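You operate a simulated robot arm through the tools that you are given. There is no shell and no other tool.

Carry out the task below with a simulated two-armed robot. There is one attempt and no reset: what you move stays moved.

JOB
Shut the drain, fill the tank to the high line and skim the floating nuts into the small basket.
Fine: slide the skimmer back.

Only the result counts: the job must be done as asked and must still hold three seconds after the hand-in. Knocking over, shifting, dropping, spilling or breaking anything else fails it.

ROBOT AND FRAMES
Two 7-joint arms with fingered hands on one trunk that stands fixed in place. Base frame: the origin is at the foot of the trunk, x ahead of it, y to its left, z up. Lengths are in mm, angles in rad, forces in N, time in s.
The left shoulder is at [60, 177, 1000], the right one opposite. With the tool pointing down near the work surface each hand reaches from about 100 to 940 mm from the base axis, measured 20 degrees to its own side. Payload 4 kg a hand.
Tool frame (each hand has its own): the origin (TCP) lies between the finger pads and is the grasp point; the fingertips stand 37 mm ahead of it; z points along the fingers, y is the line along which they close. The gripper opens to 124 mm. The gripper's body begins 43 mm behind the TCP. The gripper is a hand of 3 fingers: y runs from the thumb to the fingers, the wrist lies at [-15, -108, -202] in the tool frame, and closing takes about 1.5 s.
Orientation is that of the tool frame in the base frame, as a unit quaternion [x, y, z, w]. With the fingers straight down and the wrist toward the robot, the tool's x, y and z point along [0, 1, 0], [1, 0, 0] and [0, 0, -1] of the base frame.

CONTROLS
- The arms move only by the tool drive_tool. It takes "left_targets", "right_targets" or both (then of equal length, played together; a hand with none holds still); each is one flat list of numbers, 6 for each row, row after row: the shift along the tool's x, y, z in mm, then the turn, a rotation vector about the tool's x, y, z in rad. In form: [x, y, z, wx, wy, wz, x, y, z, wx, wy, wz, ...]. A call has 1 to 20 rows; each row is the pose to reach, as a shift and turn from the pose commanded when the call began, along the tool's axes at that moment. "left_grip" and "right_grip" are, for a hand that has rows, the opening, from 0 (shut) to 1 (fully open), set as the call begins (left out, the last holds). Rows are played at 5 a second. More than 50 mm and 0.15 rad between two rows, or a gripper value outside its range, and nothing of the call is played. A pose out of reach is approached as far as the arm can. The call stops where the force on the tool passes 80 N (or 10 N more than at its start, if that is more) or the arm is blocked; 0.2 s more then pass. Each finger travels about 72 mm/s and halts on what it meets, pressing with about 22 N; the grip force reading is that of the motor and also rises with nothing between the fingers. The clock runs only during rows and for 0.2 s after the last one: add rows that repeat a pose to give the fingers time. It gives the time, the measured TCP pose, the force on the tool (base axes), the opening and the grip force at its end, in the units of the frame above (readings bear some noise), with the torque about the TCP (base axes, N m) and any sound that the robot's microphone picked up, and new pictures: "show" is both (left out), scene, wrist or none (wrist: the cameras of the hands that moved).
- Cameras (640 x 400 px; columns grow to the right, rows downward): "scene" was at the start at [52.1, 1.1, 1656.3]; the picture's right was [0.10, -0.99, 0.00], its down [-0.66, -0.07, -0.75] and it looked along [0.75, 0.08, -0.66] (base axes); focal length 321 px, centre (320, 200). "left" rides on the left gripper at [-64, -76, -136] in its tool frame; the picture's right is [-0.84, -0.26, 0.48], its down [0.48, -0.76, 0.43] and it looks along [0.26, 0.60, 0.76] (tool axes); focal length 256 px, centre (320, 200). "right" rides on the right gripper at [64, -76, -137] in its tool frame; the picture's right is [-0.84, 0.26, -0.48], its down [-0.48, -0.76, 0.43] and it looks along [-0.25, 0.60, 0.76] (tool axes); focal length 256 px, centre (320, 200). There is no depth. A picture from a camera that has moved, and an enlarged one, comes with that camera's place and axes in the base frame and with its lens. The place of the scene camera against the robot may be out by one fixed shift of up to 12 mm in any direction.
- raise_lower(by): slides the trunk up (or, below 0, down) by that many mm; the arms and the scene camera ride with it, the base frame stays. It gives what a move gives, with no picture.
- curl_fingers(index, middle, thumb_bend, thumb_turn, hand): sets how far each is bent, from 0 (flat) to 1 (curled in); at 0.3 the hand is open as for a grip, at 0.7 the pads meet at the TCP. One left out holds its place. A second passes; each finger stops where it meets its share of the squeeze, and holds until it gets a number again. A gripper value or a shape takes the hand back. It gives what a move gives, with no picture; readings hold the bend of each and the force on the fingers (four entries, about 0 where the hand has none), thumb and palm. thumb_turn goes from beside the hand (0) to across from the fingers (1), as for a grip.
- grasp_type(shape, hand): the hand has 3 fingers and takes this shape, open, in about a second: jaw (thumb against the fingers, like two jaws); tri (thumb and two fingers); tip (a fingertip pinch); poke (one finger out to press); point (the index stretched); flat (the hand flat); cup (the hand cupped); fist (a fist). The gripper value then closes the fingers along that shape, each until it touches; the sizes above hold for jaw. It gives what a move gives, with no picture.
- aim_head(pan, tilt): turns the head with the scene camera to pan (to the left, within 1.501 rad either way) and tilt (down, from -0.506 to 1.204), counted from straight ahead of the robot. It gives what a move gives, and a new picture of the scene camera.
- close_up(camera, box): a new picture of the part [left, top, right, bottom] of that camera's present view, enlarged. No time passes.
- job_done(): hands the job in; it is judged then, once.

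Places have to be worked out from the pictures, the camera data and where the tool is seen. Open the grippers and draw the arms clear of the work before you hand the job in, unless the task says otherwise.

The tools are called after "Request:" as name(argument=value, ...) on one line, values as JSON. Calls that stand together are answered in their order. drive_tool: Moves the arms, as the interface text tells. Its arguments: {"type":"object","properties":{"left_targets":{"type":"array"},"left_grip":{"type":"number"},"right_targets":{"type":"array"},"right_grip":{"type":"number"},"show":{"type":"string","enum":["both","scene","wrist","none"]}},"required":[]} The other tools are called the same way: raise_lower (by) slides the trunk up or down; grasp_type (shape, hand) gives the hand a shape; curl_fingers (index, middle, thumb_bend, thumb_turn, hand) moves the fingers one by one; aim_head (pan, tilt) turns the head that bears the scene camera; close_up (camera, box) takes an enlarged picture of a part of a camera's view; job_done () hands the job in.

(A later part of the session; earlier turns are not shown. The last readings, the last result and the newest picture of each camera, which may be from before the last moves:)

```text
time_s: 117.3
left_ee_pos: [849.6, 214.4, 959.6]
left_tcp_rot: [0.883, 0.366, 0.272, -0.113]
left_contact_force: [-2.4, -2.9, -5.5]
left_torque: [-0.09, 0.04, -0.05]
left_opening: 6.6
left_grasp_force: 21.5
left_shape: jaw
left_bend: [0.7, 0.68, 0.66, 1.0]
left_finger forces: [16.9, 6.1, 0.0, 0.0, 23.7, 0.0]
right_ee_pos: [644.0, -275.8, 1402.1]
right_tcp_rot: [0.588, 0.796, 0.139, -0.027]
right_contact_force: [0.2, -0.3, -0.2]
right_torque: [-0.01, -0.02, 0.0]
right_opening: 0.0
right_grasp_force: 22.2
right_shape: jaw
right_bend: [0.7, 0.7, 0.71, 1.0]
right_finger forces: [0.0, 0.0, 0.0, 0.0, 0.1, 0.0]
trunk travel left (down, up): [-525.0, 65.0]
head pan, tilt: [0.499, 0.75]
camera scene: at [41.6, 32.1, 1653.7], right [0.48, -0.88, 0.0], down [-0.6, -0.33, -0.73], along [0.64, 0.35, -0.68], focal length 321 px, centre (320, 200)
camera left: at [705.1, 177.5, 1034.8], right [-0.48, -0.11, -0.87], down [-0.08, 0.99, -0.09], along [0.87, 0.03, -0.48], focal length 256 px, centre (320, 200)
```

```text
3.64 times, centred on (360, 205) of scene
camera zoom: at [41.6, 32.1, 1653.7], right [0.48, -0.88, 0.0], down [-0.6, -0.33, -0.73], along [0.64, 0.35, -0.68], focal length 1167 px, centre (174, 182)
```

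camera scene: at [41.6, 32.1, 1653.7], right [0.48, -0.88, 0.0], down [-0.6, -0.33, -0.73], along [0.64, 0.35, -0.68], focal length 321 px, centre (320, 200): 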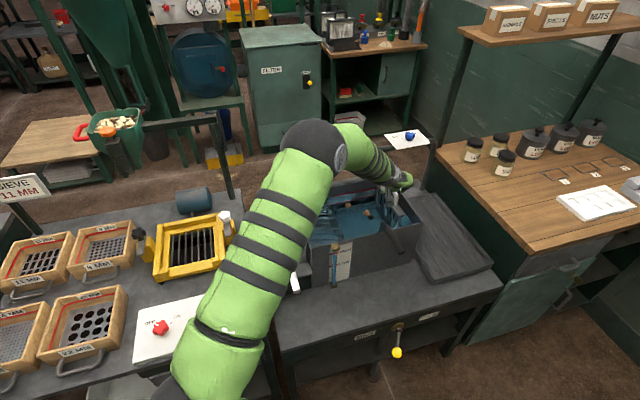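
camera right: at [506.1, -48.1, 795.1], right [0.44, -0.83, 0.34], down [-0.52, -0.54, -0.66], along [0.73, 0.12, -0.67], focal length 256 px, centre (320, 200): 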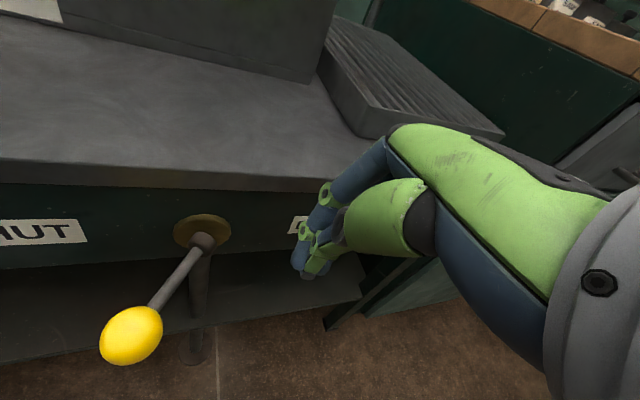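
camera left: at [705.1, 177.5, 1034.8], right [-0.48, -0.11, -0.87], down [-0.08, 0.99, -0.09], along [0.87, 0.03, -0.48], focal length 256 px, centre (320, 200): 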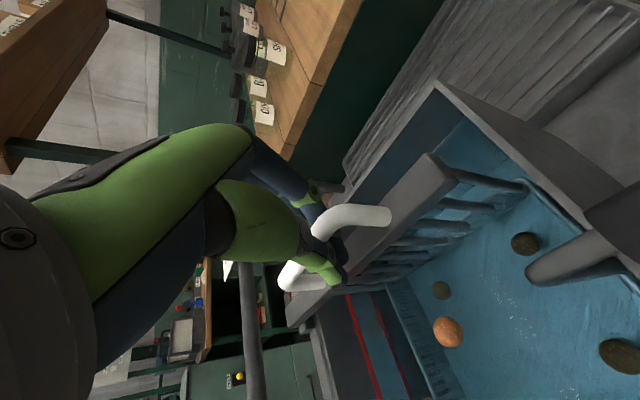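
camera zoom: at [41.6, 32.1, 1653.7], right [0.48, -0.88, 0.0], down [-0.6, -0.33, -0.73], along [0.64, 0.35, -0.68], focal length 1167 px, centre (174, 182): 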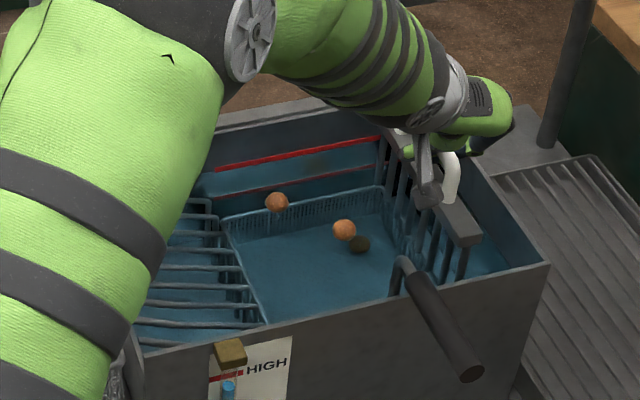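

It slides freely (about 4 N). Before reaching the tray's shaft at e1≈385, I'll check the clearance of the skimmer's front end.

Request:
close_up(camera="left", box=[400, 120, 640, 340])

Request:
close_up(camera="scene", box=[370, 190, 420, 240])

Request:
close_up(camera="right", box=[0, 0, 320, 200])

```text
1.82 times, centred on (520, 230) of left
camera zoom: at [705.1, 177.5, 1034.8], right [-0.48, -0.11, -0.87], down [-0.08, 0.99, -0.09], along [0.87, 0.03, -0.48], focal length 465 px, centre (-44, 146)
```

zoom: 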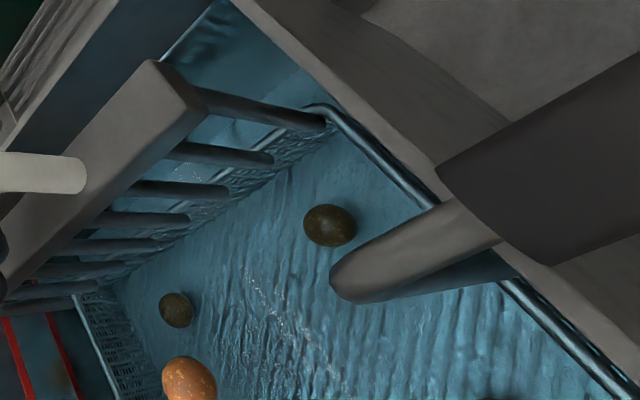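

```text
8.00 times, centred on (395, 215) of scene
camera zoom: at [41.6, 32.1, 1653.7], right [0.48, -0.88, 0.0], down [-0.6, -0.33, -0.73], along [0.64, 0.35, -0.68], focal length 2568 px, centre (-280, 80)
```

zoom: 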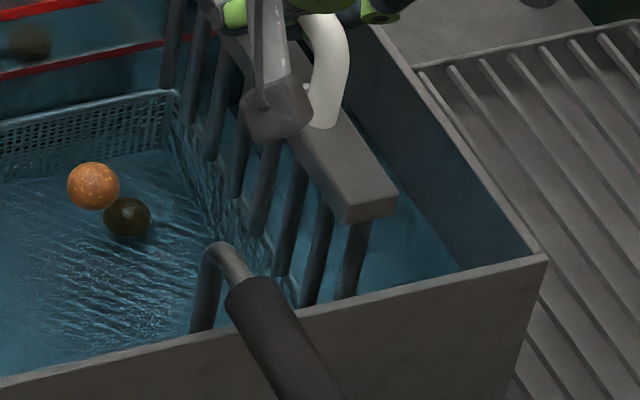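

```text
2.00 times, centred on (160, 100) of right
camera zoom: at [535.6, -270.5, 1532.4], right [0.44, -0.83, 0.34], down [-0.52, -0.54, -0.66], along [0.73, 0.12, -0.67], focal length 512 px, centre (640, 400)
```

zoom: 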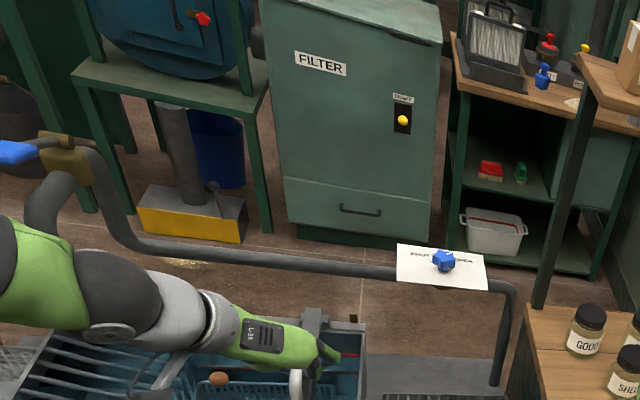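

The front end and the tray's shaft come within a few millimetres of each other. I'll slide another 44 mm to just before the shaft, then creep past it.

Request:
drive_tool(left_targets=[0, -8, 0, 0, 0, 0, 0, -16, 0, 0, 0, 0, 0, -24, 0, 0, 0, 0, 0, -32, 0, 0, 0, 0, 0, -40, 0, 0, 0, 0, 0, -44, 0, 0, 0, 0], show="wrist")

Request:
close_up(camera="left", box=[400, 120, 640, 400])

Request:
close_up(camera="scene", box=[370, 190, 420, 240])

```text
time_s: 118.7
left_ee_pos: [818.5, 247.3, 959.3]
left_tcp_rot: [0.883, 0.366, 0.272, -0.113]
left_contact_force: [1.0, -1.7, -10.4]
left_torque: [-0.08, 0.07, 0.03]
left_opening: 6.4
left_grasp_force: 22.3
left_shape: jaw
left_bend: [0.7, 0.68, 0.66, 1.0]
left_finger forces: [18.0, 7.1, 0.0, 0.0, 22.7, 0.0]
right_ee_pos: [645.7, -274.8, 1401.3]
right_tcp_rot: [0.588, 0.796, 0.139, -0.028]
right_contact_force: [0.0, -0.5, 0.0]
right_torque: [-0.02, 0.01, 0.02]
right_opening: 0.2
right_grasp_force: 22.2
right_shape: jaw
right_bend: [0.7, 0.7, 0.71, 1.0]
right_finger forces: [0.0, 0.1, 0.0, 0.1, 0.0, 0.0]
trunk travel left (down, up): [-525.0, 65.0]
head pan, tilt: [0.499, 0.75]
camera left: at [673.5, 208.7, 1034.9], right [-0.48, -0.12, -0.87], down [-0.08, 0.99, -0.09], along [0.87, 0.03, -0.48], focal length 256 px, centre (320, 200)
```

left: 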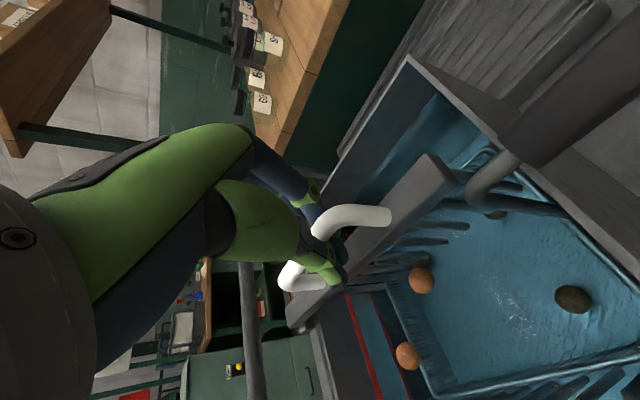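

```text
1.43 times, centred on (520, 260) of left
camera zoom: at [673.5, 208.7, 1034.9], right [-0.48, -0.12, -0.87], down [-0.08, 0.99, -0.09], along [0.87, 0.03, -0.48], focal length 366 px, centre (34, 114)
```

zoom: 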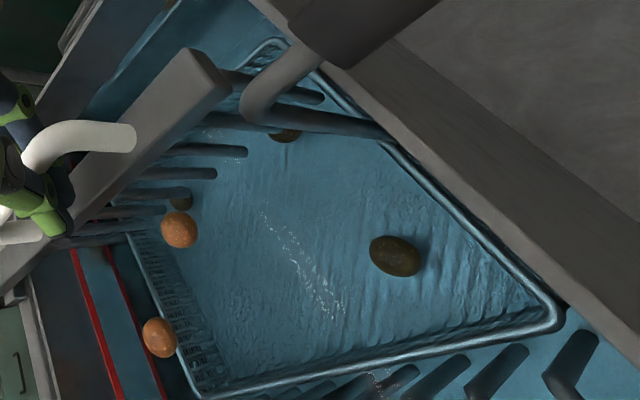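

```text
8.00 times, centred on (395, 215) of scene
camera zoom: at [42.4, 32.3, 1653.6], right [0.48, -0.88, 0.0], down [-0.6, -0.33, -0.73], along [0.64, 0.35, -0.68], focal length 2568 px, centre (-280, 80)
```

zoom: 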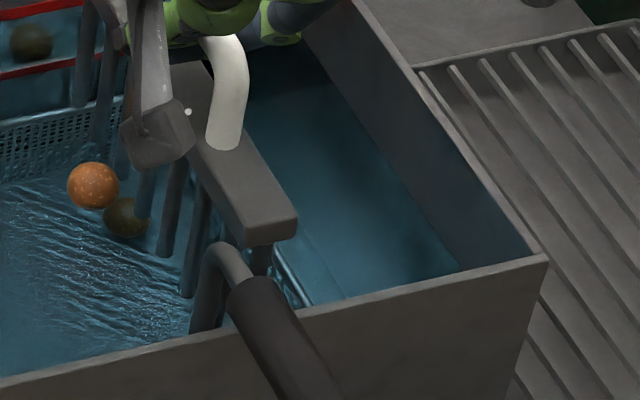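

The gap between the skimmer's front corner and the shaft is small but visible. I'll creep in 4 mm steps and watch the force.

Request:
drive_tool(left_targets=[0, -4, 0, 0, 0, 0, 0, -8, 0, 0, 0, 0, 0, -12, 0, 0, 0, 0], show="none")

Request:
close_up(camera="left", box=[430, 130, 570, 230])

Request:
close_up(camera="scene", box=[370, 190, 420, 240])

```text
time_s: 119.5
left_ee_pos: [810.4, 255.1, 958.2]
left_tcp_rot: [0.883, 0.366, 0.272, -0.114]
left_contact_force: [1.3, -1.3, -8.3]
left_torque: [-0.11, 0.04, 0.0]
left_opening: 6.5
left_grasp_force: 22.3
left_shape: jaw
left_bend: [0.7, 0.68, 0.66, 1.0]
left_finger forces: [18.0, 6.6, 0.1, 0.0, 22.4, 0.0]
right_ee_pos: [645.7, -274.3, 1401.1]
right_tcp_rot: [0.589, 0.796, 0.138, -0.027]
right_contact_force: [-0.8, -0.5, -0.4]
right_torque: [0.0, -0.02, 0.0]
right_opening: 0.2
right_grasp_force: 22.4
right_shape: jaw
right_bend: [0.7, 0.7, 0.71, 1.0]
right_finger forces: [0.0, 0.0, 0.1, 0.1, 0.1, 0.0]
trunk travel left (down, up): [-525.0, 65.0]
head pan, tilt: [0.499, 0.75]
```

```text
4.00 times, centred on (500, 180) of left
camera zoom: at [665.0, 217.3, 1034.9], right [-0.48, -0.11, -0.87], down [-0.08, 0.99, -0.09], along [0.87, 0.03, -0.49], focal length 1024 px, centre (-400, 280)
```

zoom: 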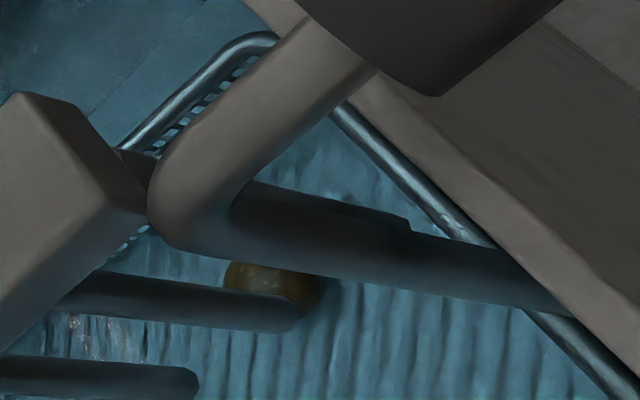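

```text
8.00 times, centred on (395, 215) of scene
camera zoom: at [42.1, 32.4, 1653.6], right [0.48, -0.88, 0.0], down [-0.6, -0.33, -0.73], along [0.64, 0.35, -0.68], focal length 2568 px, centre (-280, 80)
```

zoom: 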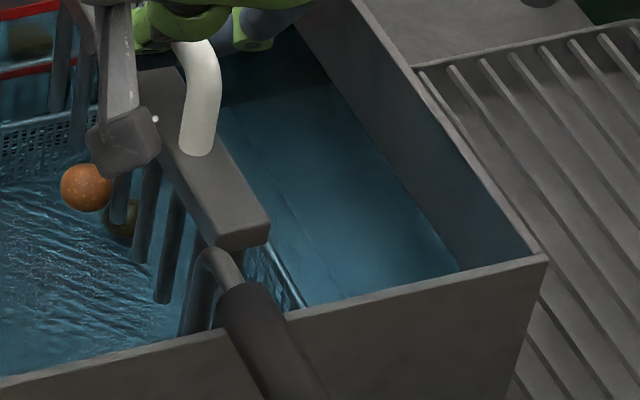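

No contact force yet as it comes alongside the shaft. I'll continue creeping.

Request:
drive_tool(left_targets=[0, -4, 0, 0, 0, 0, 0, -8, 0, 0, 0, 0, 0, -12, 0, 0, 0, 0, 0, -16, 0, 0, 0, 0], show="none")

Request:
close_up(camera="scene", box=[360, 190, 410, 240])

```text
time_s: 120.5
left_ee_pos: [798.6, 267.0, 958.8]
left_tcp_rot: [0.883, 0.366, 0.272, -0.114]
left_contact_force: [-1.2, -2.7, -7.6]
left_torque: [-0.09, 0.08, 0.0]
left_opening: 6.1
left_grasp_force: 22.3
left_shape: jaw
left_bend: [0.7, 0.68, 0.66, 1.0]
left_finger forces: [17.6, 6.4, 0.1, 0.0, 23.0, 0.0]
right_ee_pos: [644.1, -276.5, 1401.1]
right_tcp_rot: [0.588, 0.796, 0.14, -0.027]
right_contact_force: [-0.1, 0.4, 0.6]
right_torque: [-0.03, 0.01, 0.0]
right_opening: 0.0
right_grasp_force: 22.0
right_shape: jaw
right_bend: [0.7, 0.7, 0.71, 1.0]
right_finger forces: [0.1, 0.1, 0.0, 0.0, 0.0, 0.1]
trunk travel left (down, up): [-525.0, 65.0]
head pan, tilt: [0.499, 0.75]
```

```text
8.00 times, centred on (385, 215) of scene
camera zoom: at [41.9, 32.3, 1653.7], right [0.48, -0.88, 0.0], down [-0.6, -0.33, -0.73], along [0.64, 0.35, -0.68], focal length 2568 px, centre (-200, 80)
```

zoom: 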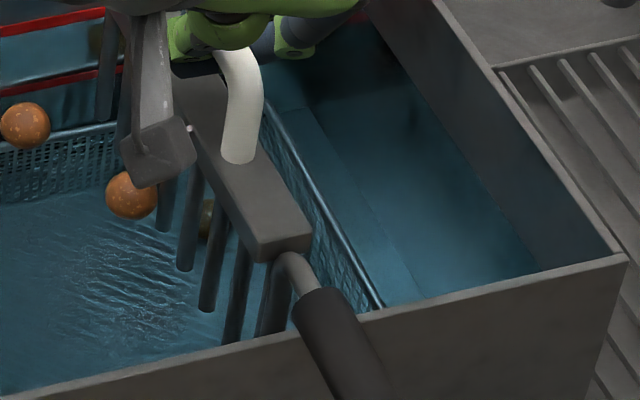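

It is passing the shaft with no force. I'll carry on.

Request:
drive_tool(left_targets=[0, -5, 0, 0, 0, 0, 0, -10, 0, 0, 0, 0, 0, -15, 0, 0, 0, 0, 0, -20, 0, 0, 0, 0, 0, -25, 0, 0, 0, 0, 0, -30, 0, 0, 0, 0], show="wrist")

Request:
close_up(camera="scene", box=[300, 150, 430, 250])

```text
time_s: 121.9
left_ee_pos: [779.4, 288.8, 958.3]
left_tcp_rot: [0.883, 0.366, 0.272, -0.113]
left_contact_force: [-1.0, -1.7, -10.3]
left_torque: [-0.08, 0.13, 0.02]
left_opening: 6.4
left_grasp_force: 22.2
left_shape: jaw
left_bend: [0.7, 0.68, 0.66, 1.0]
left_finger forces: [18.1, 7.3, 0.1, 0.1, 22.9, 0.1]
right_ee_pos: [644.9, -274.8, 1401.3]
right_tcp_rot: [0.588, 0.797, 0.138, -0.028]
right_contact_force: [0.2, 0.5, -0.4]
right_torque: [-0.01, 0.02, 0.01]
right_opening: 0.0
right_grasp_force: 21.4
right_shape: jaw
right_bend: [0.7, 0.7, 0.71, 1.0]
right_finger forces: [0.0, 0.0, 0.0, 0.1, 0.0, 0.1]
trunk travel left (down, up): [-525.0, 65.0]
head pan, tilt: [0.499, 0.75]
camera left: at [632.4, 250.0, 1035.1], right [-0.48, -0.12, -0.87], down [-0.08, 0.99, -0.09], along [0.87, 0.03, -0.49], focal length 256 px, centre (320, 200)
```

left: 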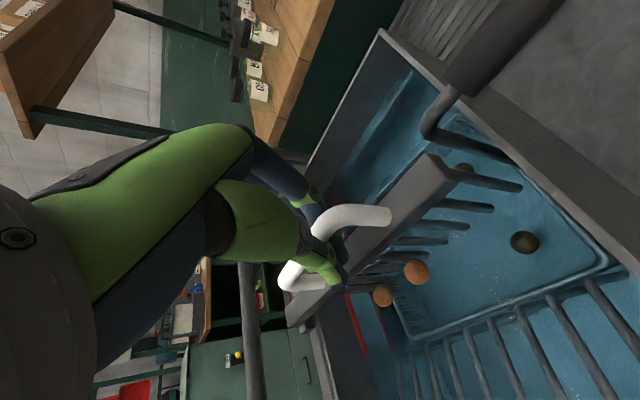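

```text
4.00 times, centred on (365, 200) of scene
camera zoom: at [42.2, 32.5, 1653.6], right [0.48, -0.88, 0.0], down [-0.6, -0.33, -0.73], along [0.64, 0.35, -0.68], focal length 1284 px, centre (140, 200)
```

zoom: 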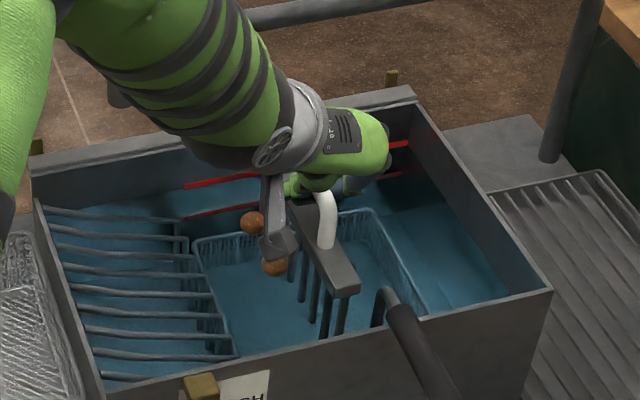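

The skimmer is past the shaft and both floating nuts are ahead of the comb. I'll continue slowly toward the ramp.

Request:
drive_tool(left_targets=[0, -6, 0, 0, 0, 0, 0, -12, 0, 0, 0, 0, 0, -18, 0, 0, 0, 0, 0, -24, 0, 0, 0, 0, 0, -30, 0, 0, 0, 0, 0, -36, 0, 0, 0, 0, 0, -42, 0, 0, 0, 0, 0, -48, 0, 0, 0, 0], show="wrist")

Request:
close_up(camera="scene", box=[270, 150, 400, 250])

```text
time_s: 123.7
left_ee_pos: [743.3, 322.1, 958.0]
left_tcp_rot: [0.882, 0.367, 0.273, -0.112]
left_contact_force: [0.0, -1.4, -9.5]
left_torque: [-0.07, 0.11, 0.03]
left_opening: 5.9
left_grasp_force: 22.1
left_shape: jaw
left_bend: [0.7, 0.68, 0.66, 1.0]
left_finger forces: [17.9, 7.1, 0.0, 0.0, 22.7, 0.0]
right_ee_pos: [645.7, -275.0, 1402.5]
right_tcp_rot: [0.589, 0.796, 0.138, -0.028]
right_contact_force: [0.7, 0.4, -0.7]
right_torque: [0.0, -0.01, -0.01]
right_opening: 0.2
right_grasp_force: 22.0
right_shape: jaw
right_bend: [0.7, 0.7, 0.71, 1.0]
right_finger forces: [0.0, 0.0, 0.1, 0.0, 0.0, 0.0]
trunk travel left (down, up): [-525.0, 65.0]
head pan, tilt: [0.499, 0.75]
camera left: at [598.0, 284.3, 1034.9], right [-0.48, -0.12, -0.87], down [-0.08, 0.99, -0.09], along [0.87, 0.03, -0.48], focal length 256 px, centre (320, 200)
```

left: 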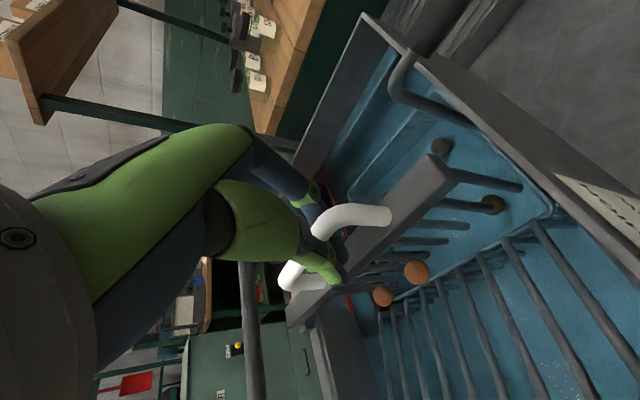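

```text
4.00 times, centred on (335, 200) of scene
camera zoom: at [42.1, 32.6, 1653.7], right [0.48, -0.88, 0.0], down [-0.6, -0.33, -0.73], along [0.64, 0.35, -0.68], focal length 1284 px, centre (260, 200)
```

zoom: 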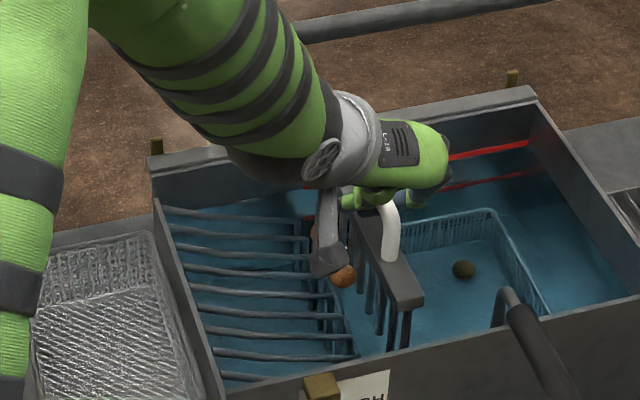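

Both nuts are still riding in front of the comb, now at the ramp's edge. I'll continue.

Request:
drive_tool(left_targets=[0, -6, 0, 0, 0, 0, 0, -12, 0, 0, 0, 0, 0, -18, 0, 0, 0, 0, 0, -24, 0, 0, 0, 0, 0, -30, 0, 0, 0, 0, 0, -36, 0, 0, 0, 0, 0, -42, 0, 0, 0, 0], show="both")

Request:
close_up(camera="left", box=[320, 180, 560, 400])

Request:
close_up(camera="scene", box=[240, 150, 400, 260])

```text
time_s: 125.3
left_ee_pos: [714.4, 352.4, 958.8]
left_tcp_rot: [0.883, 0.366, 0.272, -0.114]
left_contact_force: [0.2, -1.0, -5.5]
left_torque: [-0.04, 0.04, 0.05]
left_opening: 6.0
left_grasp_force: 22.3
left_shape: jaw
left_bend: [0.7, 0.68, 0.66, 1.0]
left_finger forces: [17.0, 5.8, 0.0, 0.1, 22.9, 0.1]
right_ee_pos: [644.8, -275.7, 1401.4]
right_tcp_rot: [0.588, 0.796, 0.139, -0.028]
right_contact_force: [-0.3, 0.6, 1.0]
right_torque: [-0.01, 0.0, -0.01]
right_opening: 0.0
right_grasp_force: 21.4
right_shape: jaw
right_bend: [0.7, 0.7, 0.71, 1.0]
right_finger forces: [0.0, 0.0, 0.1, 0.0, 0.1, 0.0]
trunk travel left (down, up): [-525.0, 65.0]
head pan, tilt: [0.499, 0.75]
camera scene: at [41.7, 32.6, 1653.7], right [0.48, -0.88, 0.0], down [-0.6, -0.33, -0.73], along [0.64, 0.35, -0.68], focal length 321 px, centre (320, 200)
camera left: at [568.4, 313.7, 1034.5], right [-0.48, -0.12, -0.87], down [-0.08, 0.99, -0.09], along [0.87, 0.03, -0.48], focal length 256 px, centre (320, 200)
```

scene: 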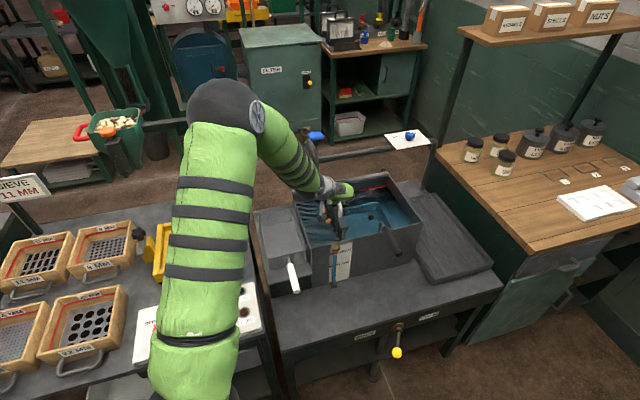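
left: 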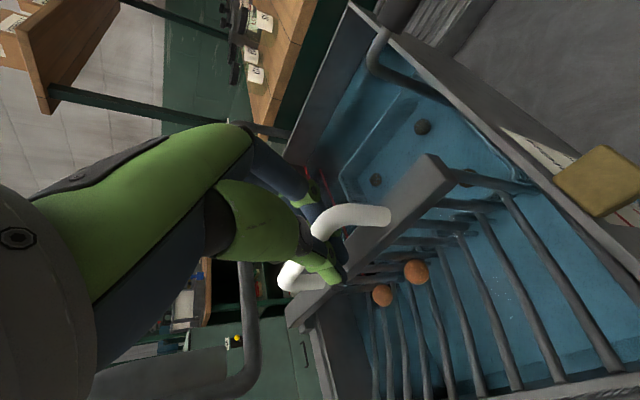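

```text
1.82 times, centred on (440, 290) of left
camera zoom: at [568.4, 313.7, 1034.5], right [-0.48, -0.12, -0.87], down [-0.08, 0.99, -0.09], along [0.87, 0.03, -0.48], focal length 465 px, centre (102, 36)
```

zoom: 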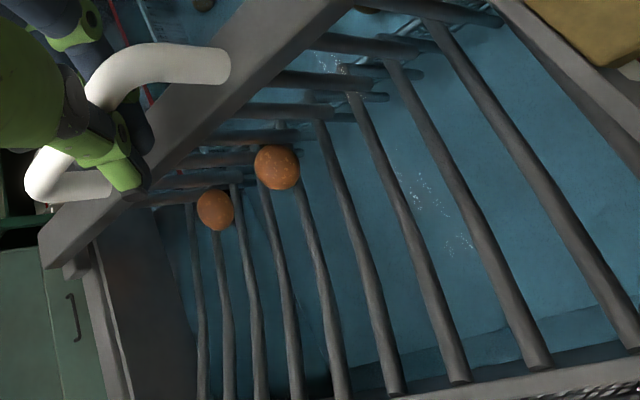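

```text
3.64 times, centred on (320, 205) of scene
camera zoom: at [41.7, 32.6, 1653.7], right [0.48, -0.88, 0.0], down [-0.6, -0.33, -0.73], along [0.64, 0.35, -0.68], focal length 1167 px, centre (320, 182)
```

zoom: 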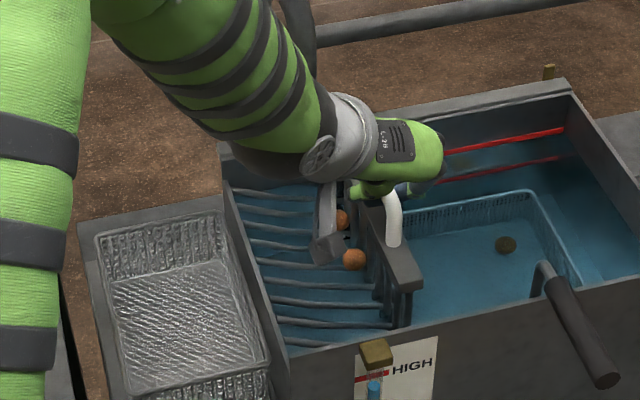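

The comb tines pass between the rods and push the two nuts up the ramp. I'll continue another 42 mm.

Request:
drive_tool(left_targets=[0, -6, 0, 0, 0, 0, 0, -12, 0, 0, 0, 0, 0, -18, 0, 0, 0, 0, 0, -24, 0, 0, 0, 0, 0, -30, 0, 0, 0, 0, 0, -36, 0, 0, 0, 0, 0, -42, 0, 0, 0, 0], show="wrist")

Request:
close_up(camera="left", box=[300, 180, 560, 400])

Request:
close_up(camera="scene", box=[240, 130, 400, 260])

```text
time_s: 126.9
left_ee_pos: [681.9, 382.8, 958.6]
left_tcp_rot: [0.882, 0.367, 0.272, -0.113]
left_contact_force: [1.5, 1.9, -2.8]
left_torque: [-0.04, 0.05, 0.08]
left_opening: 6.0
left_grasp_force: 22.0
left_shape: jaw
left_bend: [0.7, 0.68, 0.66, 1.0]
left_finger forces: [16.2, 5.3, 0.0, 0.0, 22.9, 0.0]
right_ee_pos: [643.5, -273.6, 1401.8]
right_tcp_rot: [0.588, 0.796, 0.139, -0.027]
right_contact_force: [0.0, 0.1, -0.2]
right_torque: [0.01, 0.02, -0.01]
right_opening: 0.0
right_grasp_force: 21.8
right_shape: jaw
right_bend: [0.7, 0.7, 0.71, 1.0]
right_finger forces: [0.0, 0.0, 0.0, 0.0, 0.1, 0.1]
trunk travel left (down, up): [-525.0, 65.0]
head pan, tilt: [0.499, 0.75]
camera left: at [537.2, 344.5, 1034.2], right [-0.48, -0.12, -0.87], down [-0.08, 0.99, -0.09], along [0.87, 0.03, -0.48], focal length 256 px, centre (320, 200)
```

left: 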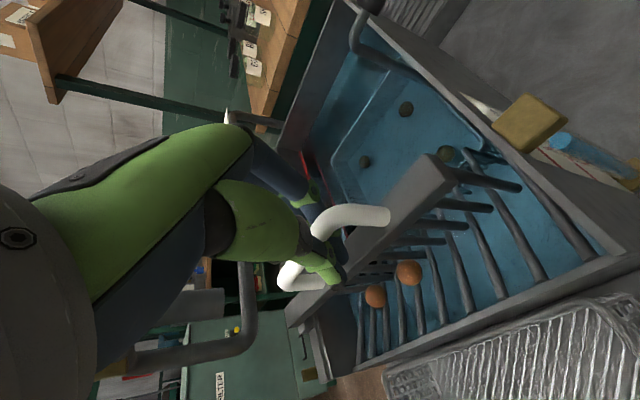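

```text
1.82 times, centred on (430, 290) of left
camera zoom: at [537.2, 344.5, 1034.2], right [-0.48, -0.12, -0.87], down [-0.08, 0.99, -0.09], along [0.87, 0.03, -0.48], focal length 465 px, centre (120, 36)
```

zoom: 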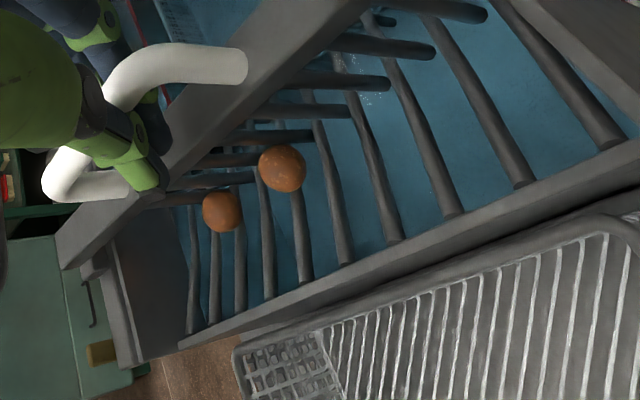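

```text
3.08 times, centred on (320, 195) of scene
camera zoom: at [41.6, 32.7, 1653.7], right [0.48, -0.88, 0.0], down [-0.6, -0.33, -0.73], along [0.64, 0.35, -0.68], focal length 988 px, centre (320, 215)
```

zoom: 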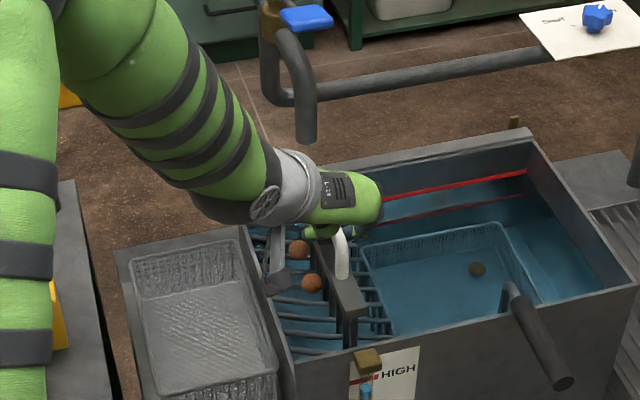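

Both nuts (e2≈755 and 800) are well within the basket's span (rear edge e2≈873). I'll push on toward the left wall at 5 mm per step.

Request:
drive_tool(left_targets=[0, -5, 0, 0, 0, 0, 0, -10, 0, 0, 0, 0, 0, -15, 0, 0, 0, 0, 0, -20, 0, 0, 0, 0, 0, -25, 0, 0, 0, 0, 0, -30, 0, 0, 0, 0], show="wrist")

Request:
close_up(camera="left", box=[300, 180, 560, 400])

Request:
close_up(camera="scene", box=[240, 130, 400, 260])

```text
time_s: 128.3
left_ee_pos: [661.4, 404.2, 959.2]
left_tcp_rot: [0.883, 0.366, 0.273, -0.113]
left_contact_force: [0.1, -0.5, -8.9]
left_torque: [-0.1, 0.1, 0.03]
left_opening: 5.7
left_grasp_force: 21.9
left_shape: jaw
left_bend: [0.7, 0.68, 0.66, 1.0]
left_finger forces: [17.7, 7.0, 0.0, 0.0, 22.7, 0.1]
right_ee_pos: [645.1, -273.6, 1402.4]
right_tcp_rot: [0.589, 0.796, 0.139, -0.028]
right_contact_force: [-0.3, -0.7, 0.0]
right_torque: [-0.02, -0.02, -0.02]
right_opening: 0.0
right_grasp_force: 22.4
right_shape: jaw
right_bend: [0.7, 0.7, 0.71, 1.0]
right_finger forces: [0.0, 0.0, 0.1, 0.1, 0.1, 0.1]
trunk travel left (down, up): [-525.0, 65.0]
head pan, tilt: [0.499, 0.75]
camera left: at [516.2, 365.8, 1034.7], right [-0.48, -0.12, -0.87], down [-0.08, 0.99, -0.09], along [0.87, 0.03, -0.49], focal length 256 px, centre (320, 200)
```

left: 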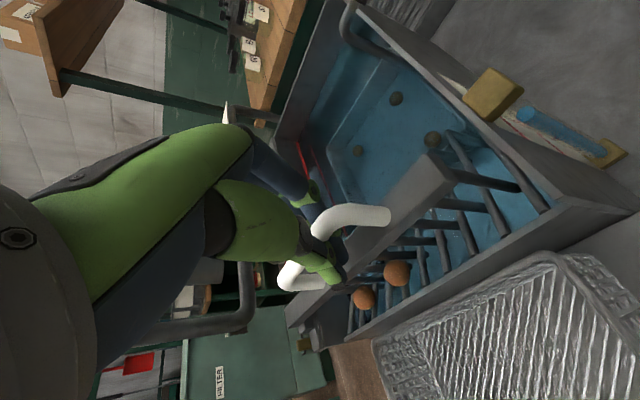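

```text
1.82 times, centred on (430, 290) of left
camera zoom: at [516.2, 365.8, 1034.7], right [-0.48, -0.12, -0.87], down [-0.08, 0.99, -0.09], along [0.87, 0.03, -0.49], focal length 465 px, centre (120, 36)
```

zoom: 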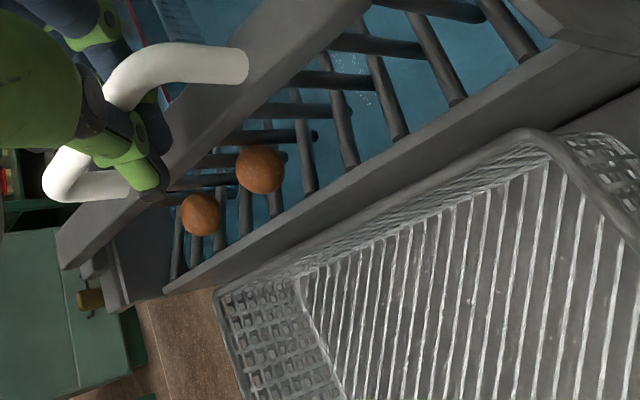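

```text
3.08 times, centred on (320, 195) of scene
camera zoom: at [42.0, 32.7, 1653.6], right [0.48, -0.88, 0.0], down [-0.6, -0.33, -0.73], along [0.64, 0.35, -0.68], focal length 988 px, centre (320, 215)
```

zoom: 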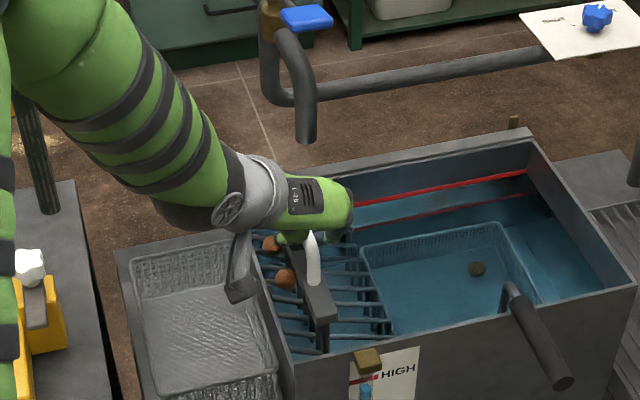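

The nuts are almost at the crest. I'll advance 20 mm more and check the whole scene too.

Request:
drive_tool(left_targets=[0, -5, 0, 0, 0, 0, 0, -10, 0, 0, 0, 0, 0, -15, 0, 0, 0, 0, 0, -20, 0, 0, 0, 0], show="both")

Request:
close_up(camera="left", box=[300, 180, 560, 400])

Request:
close_up(camera="scene", box=[240, 130, 400, 260])

```text
time_s: 129.3
left_ee_pos: [648.1, 417.5, 958.5]
left_tcp_rot: [0.882, 0.366, 0.272, -0.113]
left_contact_force: [-0.8, 3.1, -10.5]
left_torque: [0.0, 0.13, 0.04]
left_opening: 6.0
left_grasp_force: 22.3
left_shape: jaw
left_bend: [0.7, 0.68, 0.66, 1.0]
left_finger forces: [17.3, 7.4, 0.0, 0.1, 24.2, 0.1]
right_ee_pos: [645.2, -274.0, 1401.8]
right_tcp_rot: [0.588, 0.797, 0.138, -0.028]
right_contact_force: [0.3, 0.3, 0.6]
right_torque: [0.0, -0.05, 0.01]
right_opening: 0.0
right_grasp_force: 22.3
right_shape: jaw
right_bend: [0.7, 0.7, 0.71, 1.0]
right_finger forces: [0.0, 0.1, 0.0, 0.0, 0.0, 0.0]
trunk travel left (down, up): [-525.0, 65.0]
head pan, tilt: [0.499, 0.75]
camera scene: at [41.9, 33.1, 1653.6], right [0.48, -0.88, 0.0], down [-0.6, -0.33, -0.73], along [0.64, 0.35, -0.68], focal length 321 px, centre (320, 200)
camera left: at [501.7, 380.2, 1034.9], right [-0.48, -0.12, -0.87], down [-0.08, 0.99, -0.09], along [0.87, 0.03, -0.49], focal length 256 px, centre (320, 200)
```

scene: 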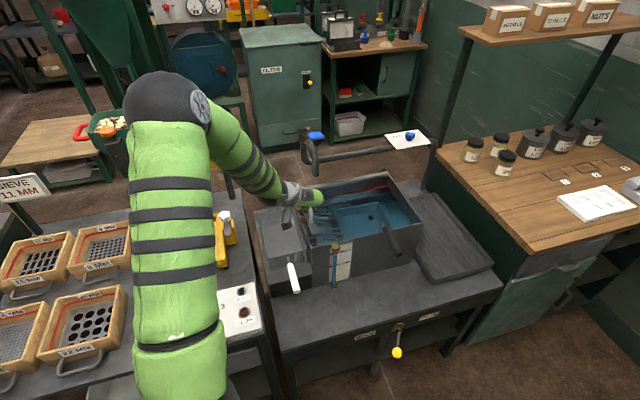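
left: 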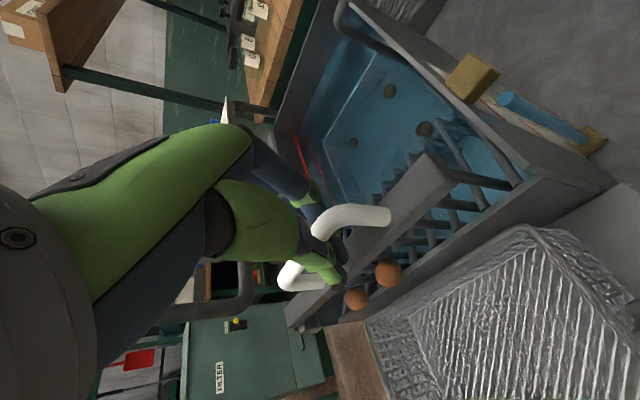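

```text
1.82 times, centred on (430, 290) of left
camera zoom: at [501.7, 380.2, 1034.9], right [-0.48, -0.12, -0.87], down [-0.08, 0.99, -0.09], along [0.87, 0.03, -0.49], focal length 465 px, centre (120, 36)
```

zoom: 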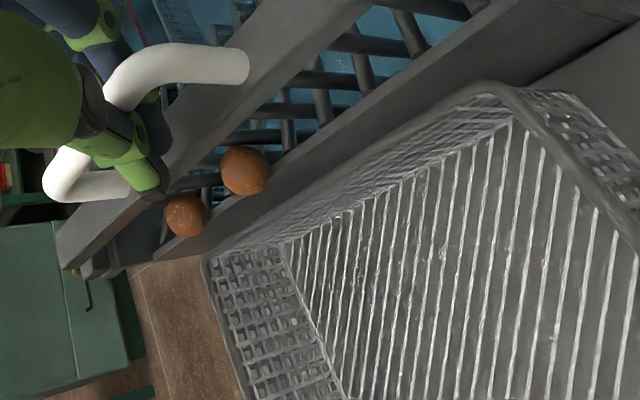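

```text
3.08 times, centred on (320, 195) of scene
camera zoom: at [41.9, 33.1, 1653.6], right [0.48, -0.88, 0.0], down [-0.6, -0.33, -0.73], along [0.64, 0.35, -0.68], focal length 988 px, centre (320, 215)
```

zoom: 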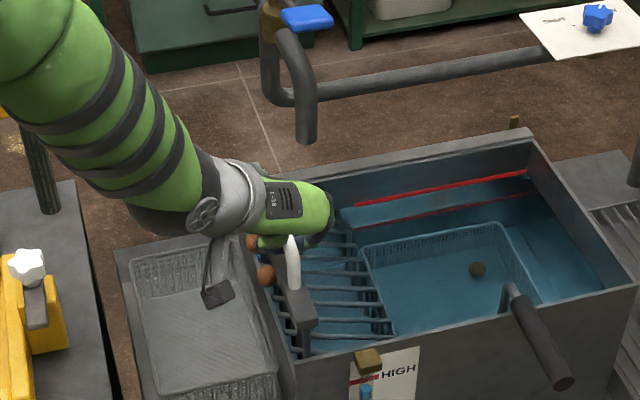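

Both nuts sit on the left wall's crest, right above the basket. I'll push a few more millimetres at a time.

Request:
drive_tool(left_targets=[0, -4, 0, 0, 0, 0, 0, -8, 0, 0, 0, 0, 0, -12, 0, 0, 0, 0], show="wrist")

Request:
close_up(camera="left", box=[300, 180, 560, 400])

Request:
close_up(camera="scene", box=[240, 180, 360, 270])

```text
time_s: 130.1
left_ee_pos: [640.1, 426.4, 959.8]
left_tcp_rot: [0.883, 0.365, 0.272, -0.113]
left_contact_force: [0.7, -1.3, -11.3]
left_torque: [-0.04, 0.1, 0.07]
left_opening: 6.2
left_grasp_force: 22.4
left_shape: jaw
left_bend: [0.7, 0.68, 0.66, 1.0]
left_finger forces: [18.7, 7.6, 0.1, 0.0, 22.1, 0.0]
right_ee_pos: [646.0, -273.9, 1402.3]
right_tcp_rot: [0.589, 0.796, 0.138, -0.028]
right_contact_force: [0.2, -0.1, 0.6]
right_torque: [0.04, -0.02, 0.03]
right_opening: 0.0
right_grasp_force: 21.7
right_shape: jaw
right_bend: [0.7, 0.7, 0.71, 1.0]
right_finger forces: [0.1, 0.0, 0.0, 0.1, 0.1, 0.0]
trunk travel left (down, up): [-525.0, 65.0]
head pan, tilt: [0.499, 0.75]
camera left: at [495.1, 387.1, 1034.7], right [-0.48, -0.12, -0.87], down [-0.08, 0.99, -0.09], along [0.87, 0.03, -0.48], focal length 256 px, centre (320, 200)
```

left: 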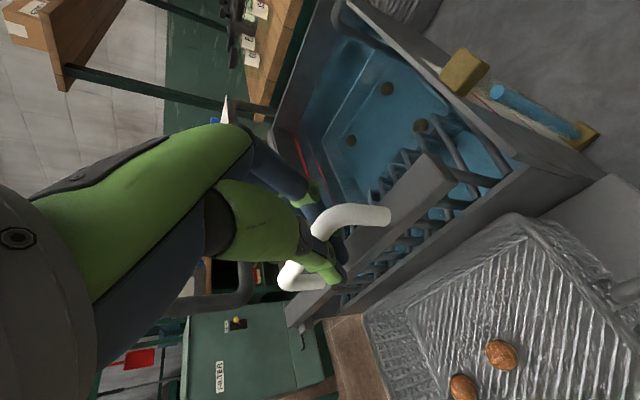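

```text
1.82 times, centred on (430, 290) of left
camera zoom: at [495.1, 387.1, 1034.7], right [-0.48, -0.12, -0.87], down [-0.08, 0.99, -0.09], along [0.87, 0.03, -0.48], focal length 465 px, centre (120, 36)
```

zoom: 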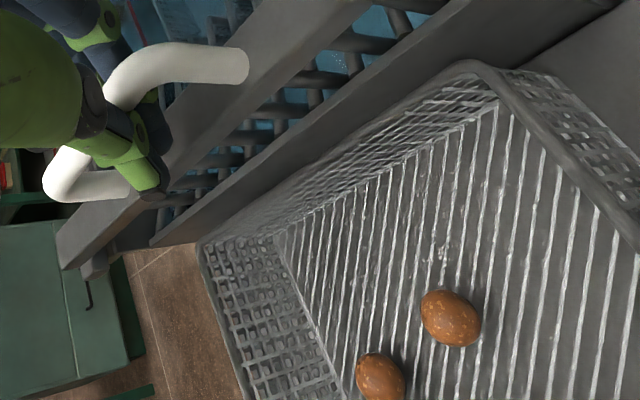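

```text
4.44 times, centred on (300, 225) of scene
camera zoom: at [42.3, 32.7, 1653.6], right [0.48, -0.88, 0.0], down [-0.6, -0.33, -0.73], along [0.64, 0.35, -0.68], focal length 1427 px, centre (409, 89)
```

zoom: 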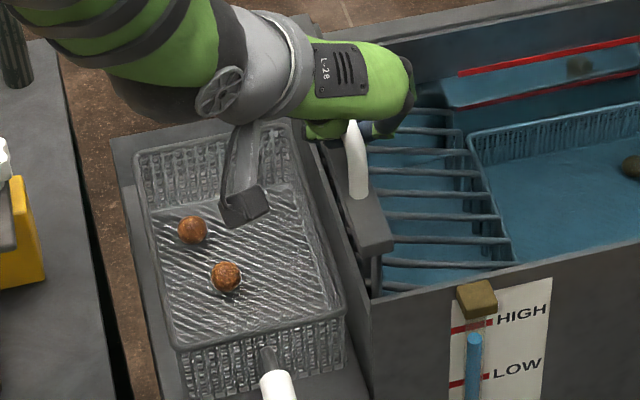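

Both floating nuts have dropped into the small basket, and only the three sunken ones remain in the tray. Now I'll slide the skimmer back to the right, the first 190 mm at an easy pace.

Request:
drive_tool(left_targets=[0, 6, 0, 0, 0, 0, 0, 16, 0, 0, 0, 0, 0, 26, 0, 0, 0, 0, 0, 36, 0, 0, 0, 0, 0, 46, 0, 0, 0, 0, 0, 56, 0, 0, 0, 0, 0, 66, 0, 0, 0, 0, 0, 76, 0, 0, 0, 0, 0, 86, 0, 0, 0, 0, 0, 96, 0, 0, 0, 0, 0, 106, 0, 0, 0, 0, 0, 116, 0, 0, 0, 0, 0, 126, 0, 0, 0, 0, 0, 136, 0, 0, 0, 0, 0, 146, 0, 0, 0, 0, 0, 156, 0, 0, 0, 0, 0, 166, 0, 0, 0, 0, 0, 176, 0, 0, 0, 0, 0, 184, 0, 0, 0, 0], show="both")

Request:
close_up(camera="scene", box=[240, 150, 430, 270])

```text
time_s: 134.1
left_ee_pos: [770.4, 295.0, 958.1]
left_tcp_rot: [0.883, 0.366, 0.272, -0.113]
left_contact_force: [1.5, 1.5, -6.4]
left_torque: [-0.05, 0.05, 0.03]
left_opening: 5.5
left_grasp_force: 22.1
left_shape: jaw
left_bend: [0.7, 0.68, 0.66, 1.0]
left_finger forces: [17.3, 6.6, 0.1, 0.1, 22.2, 0.0]
right_ee_pos: [645.0, -274.6, 1401.9]
right_tcp_rot: [0.589, 0.796, 0.139, -0.028]
right_contact_force: [-0.3, 0.3, 0.3]
right_torque: [0.0, -0.02, -0.02]
right_opening: 0.1
right_grasp_force: 22.4
right_shape: jaw
right_bend: [0.7, 0.7, 0.71, 1.0]
right_finger forces: [0.1, 0.0, 0.0, 0.1, 0.0, 0.0]
trunk travel left (down, up): [-525.0, 65.0]
head pan, tilt: [0.499, 0.75]
camera scene: at [42.2, 32.4, 1653.7], right [0.48, -0.88, 0.0], down [-0.6, -0.33, -0.73], along [0.64, 0.35, -0.68], focal length 321 px, centre (320, 200)
camera left: at [624.6, 257.2, 1034.2], right [-0.48, -0.12, -0.87], down [-0.08, 0.99, -0.09], along [0.87, 0.03, -0.48], focal length 256 px, centre (320, 200)
```

scene: 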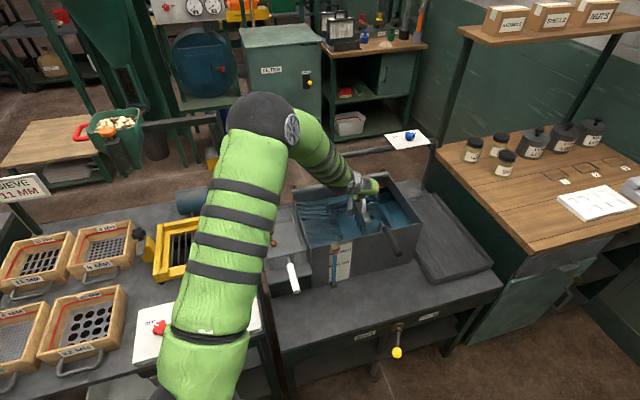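
left: 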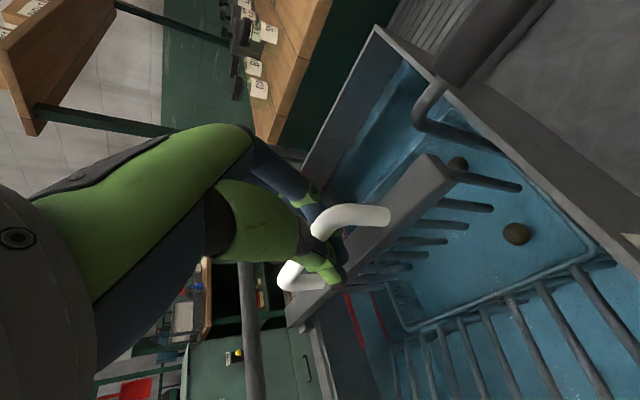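

```text
3.33 times, centred on (335, 210) of scene
camera zoom: at [42.2, 32.4, 1653.7], right [0.48, -0.88, 0.0], down [-0.6, -0.33, -0.73], along [0.64, 0.35, -0.68], focal length 1070 px, centre (270, 167)
```

zoom: 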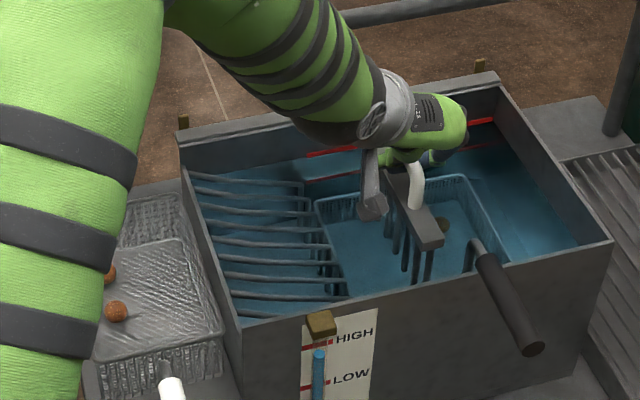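

Moving back well, with low force. Now slowly past the tray shaft, 5 mm per step.

Request:
drive_tool(left_targets=[0, 5, 0, 0, 0, 0, 0, 10, 0, 0, 0, 0, 0, 15, 0, 0, 0, 0, 0, 20, 0, 0, 0, 0, 0, 25, 0, 0, 0, 0, 0, 30, 0, 0, 0, 0, 0, 35, 0, 0, 0, 0, 0, 40, 0, 0, 0, 0, 0, 45, 0, 0, 0, 0, 0, 50, 0, 0, 0, 0, 0, 55, 0, 0, 0, 0, 0, 60, 0, 0, 0, 0, 0, 65, 0, 0, 0, 0, 0, 70, 0, 0, 0, 0, 0, 75, 0, 0, 0, 0, 0, 80, 0, 0, 0, 0, 0, 85, 0, 0, 0, 0, 0, 90, 0, 0, 0, 0, 0, 95, 0, 0, 0, 0, 0, 100, 0, 0, 0, 0], show="wrist")

Request:
close_up(camera="scene", box=[290, 150, 440, 260])

```text
time_s: 138.3
left_ee_pos: [840.8, 225.7, 958.0]
left_tcp_rot: [0.883, 0.366, 0.271, -0.113]
left_contact_force: [-0.1, 1.1, -11.4]
left_torque: [0.01, 0.15, 0.04]
left_opening: 5.9
left_grasp_force: 22.5
left_shape: jaw
left_bend: [0.7, 0.68, 0.66, 1.0]
left_finger forces: [17.9, 8.0, 0.0, 0.1, 22.6, 0.0]
right_ee_pos: [645.5, -275.5, 1401.0]
right_tcp_rot: [0.589, 0.796, 0.138, -0.028]
right_contact_force: [0.2, 0.4, -0.1]
right_torque: [-0.02, 0.0, -0.03]
right_opening: 0.1
right_grasp_force: 22.3
right_shape: jaw
right_bend: [0.7, 0.7, 0.71, 1.0]
right_finger forces: [0.1, 0.0, 0.0, 0.0, 0.1, 0.0]
trunk travel left (down, up): [-525.0, 65.0]
head pan, tilt: [0.499, 0.75]
camera left: at [695.8, 186.6, 1034.8], right [-0.48, -0.12, -0.87], down [-0.08, 0.99, -0.09], along [0.87, 0.03, -0.49], focal length 256 px, centre (320, 200)
```

left: 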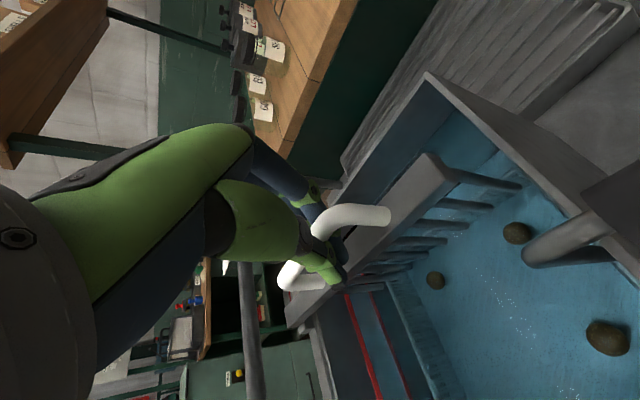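

```text
3.64 times, centred on (365, 205) of scene
camera zoom: at [42.5, 32.4, 1653.5], right [0.48, -0.88, 0.0], down [-0.6, -0.33, -0.73], along [0.64, 0.35, -0.68], focal length 1167 px, centre (156, 182)
```

zoom: 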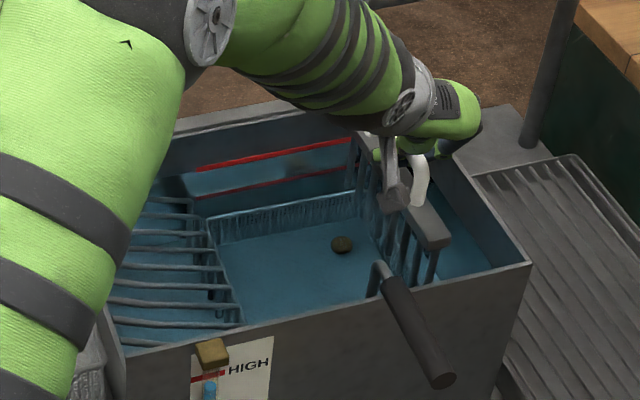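

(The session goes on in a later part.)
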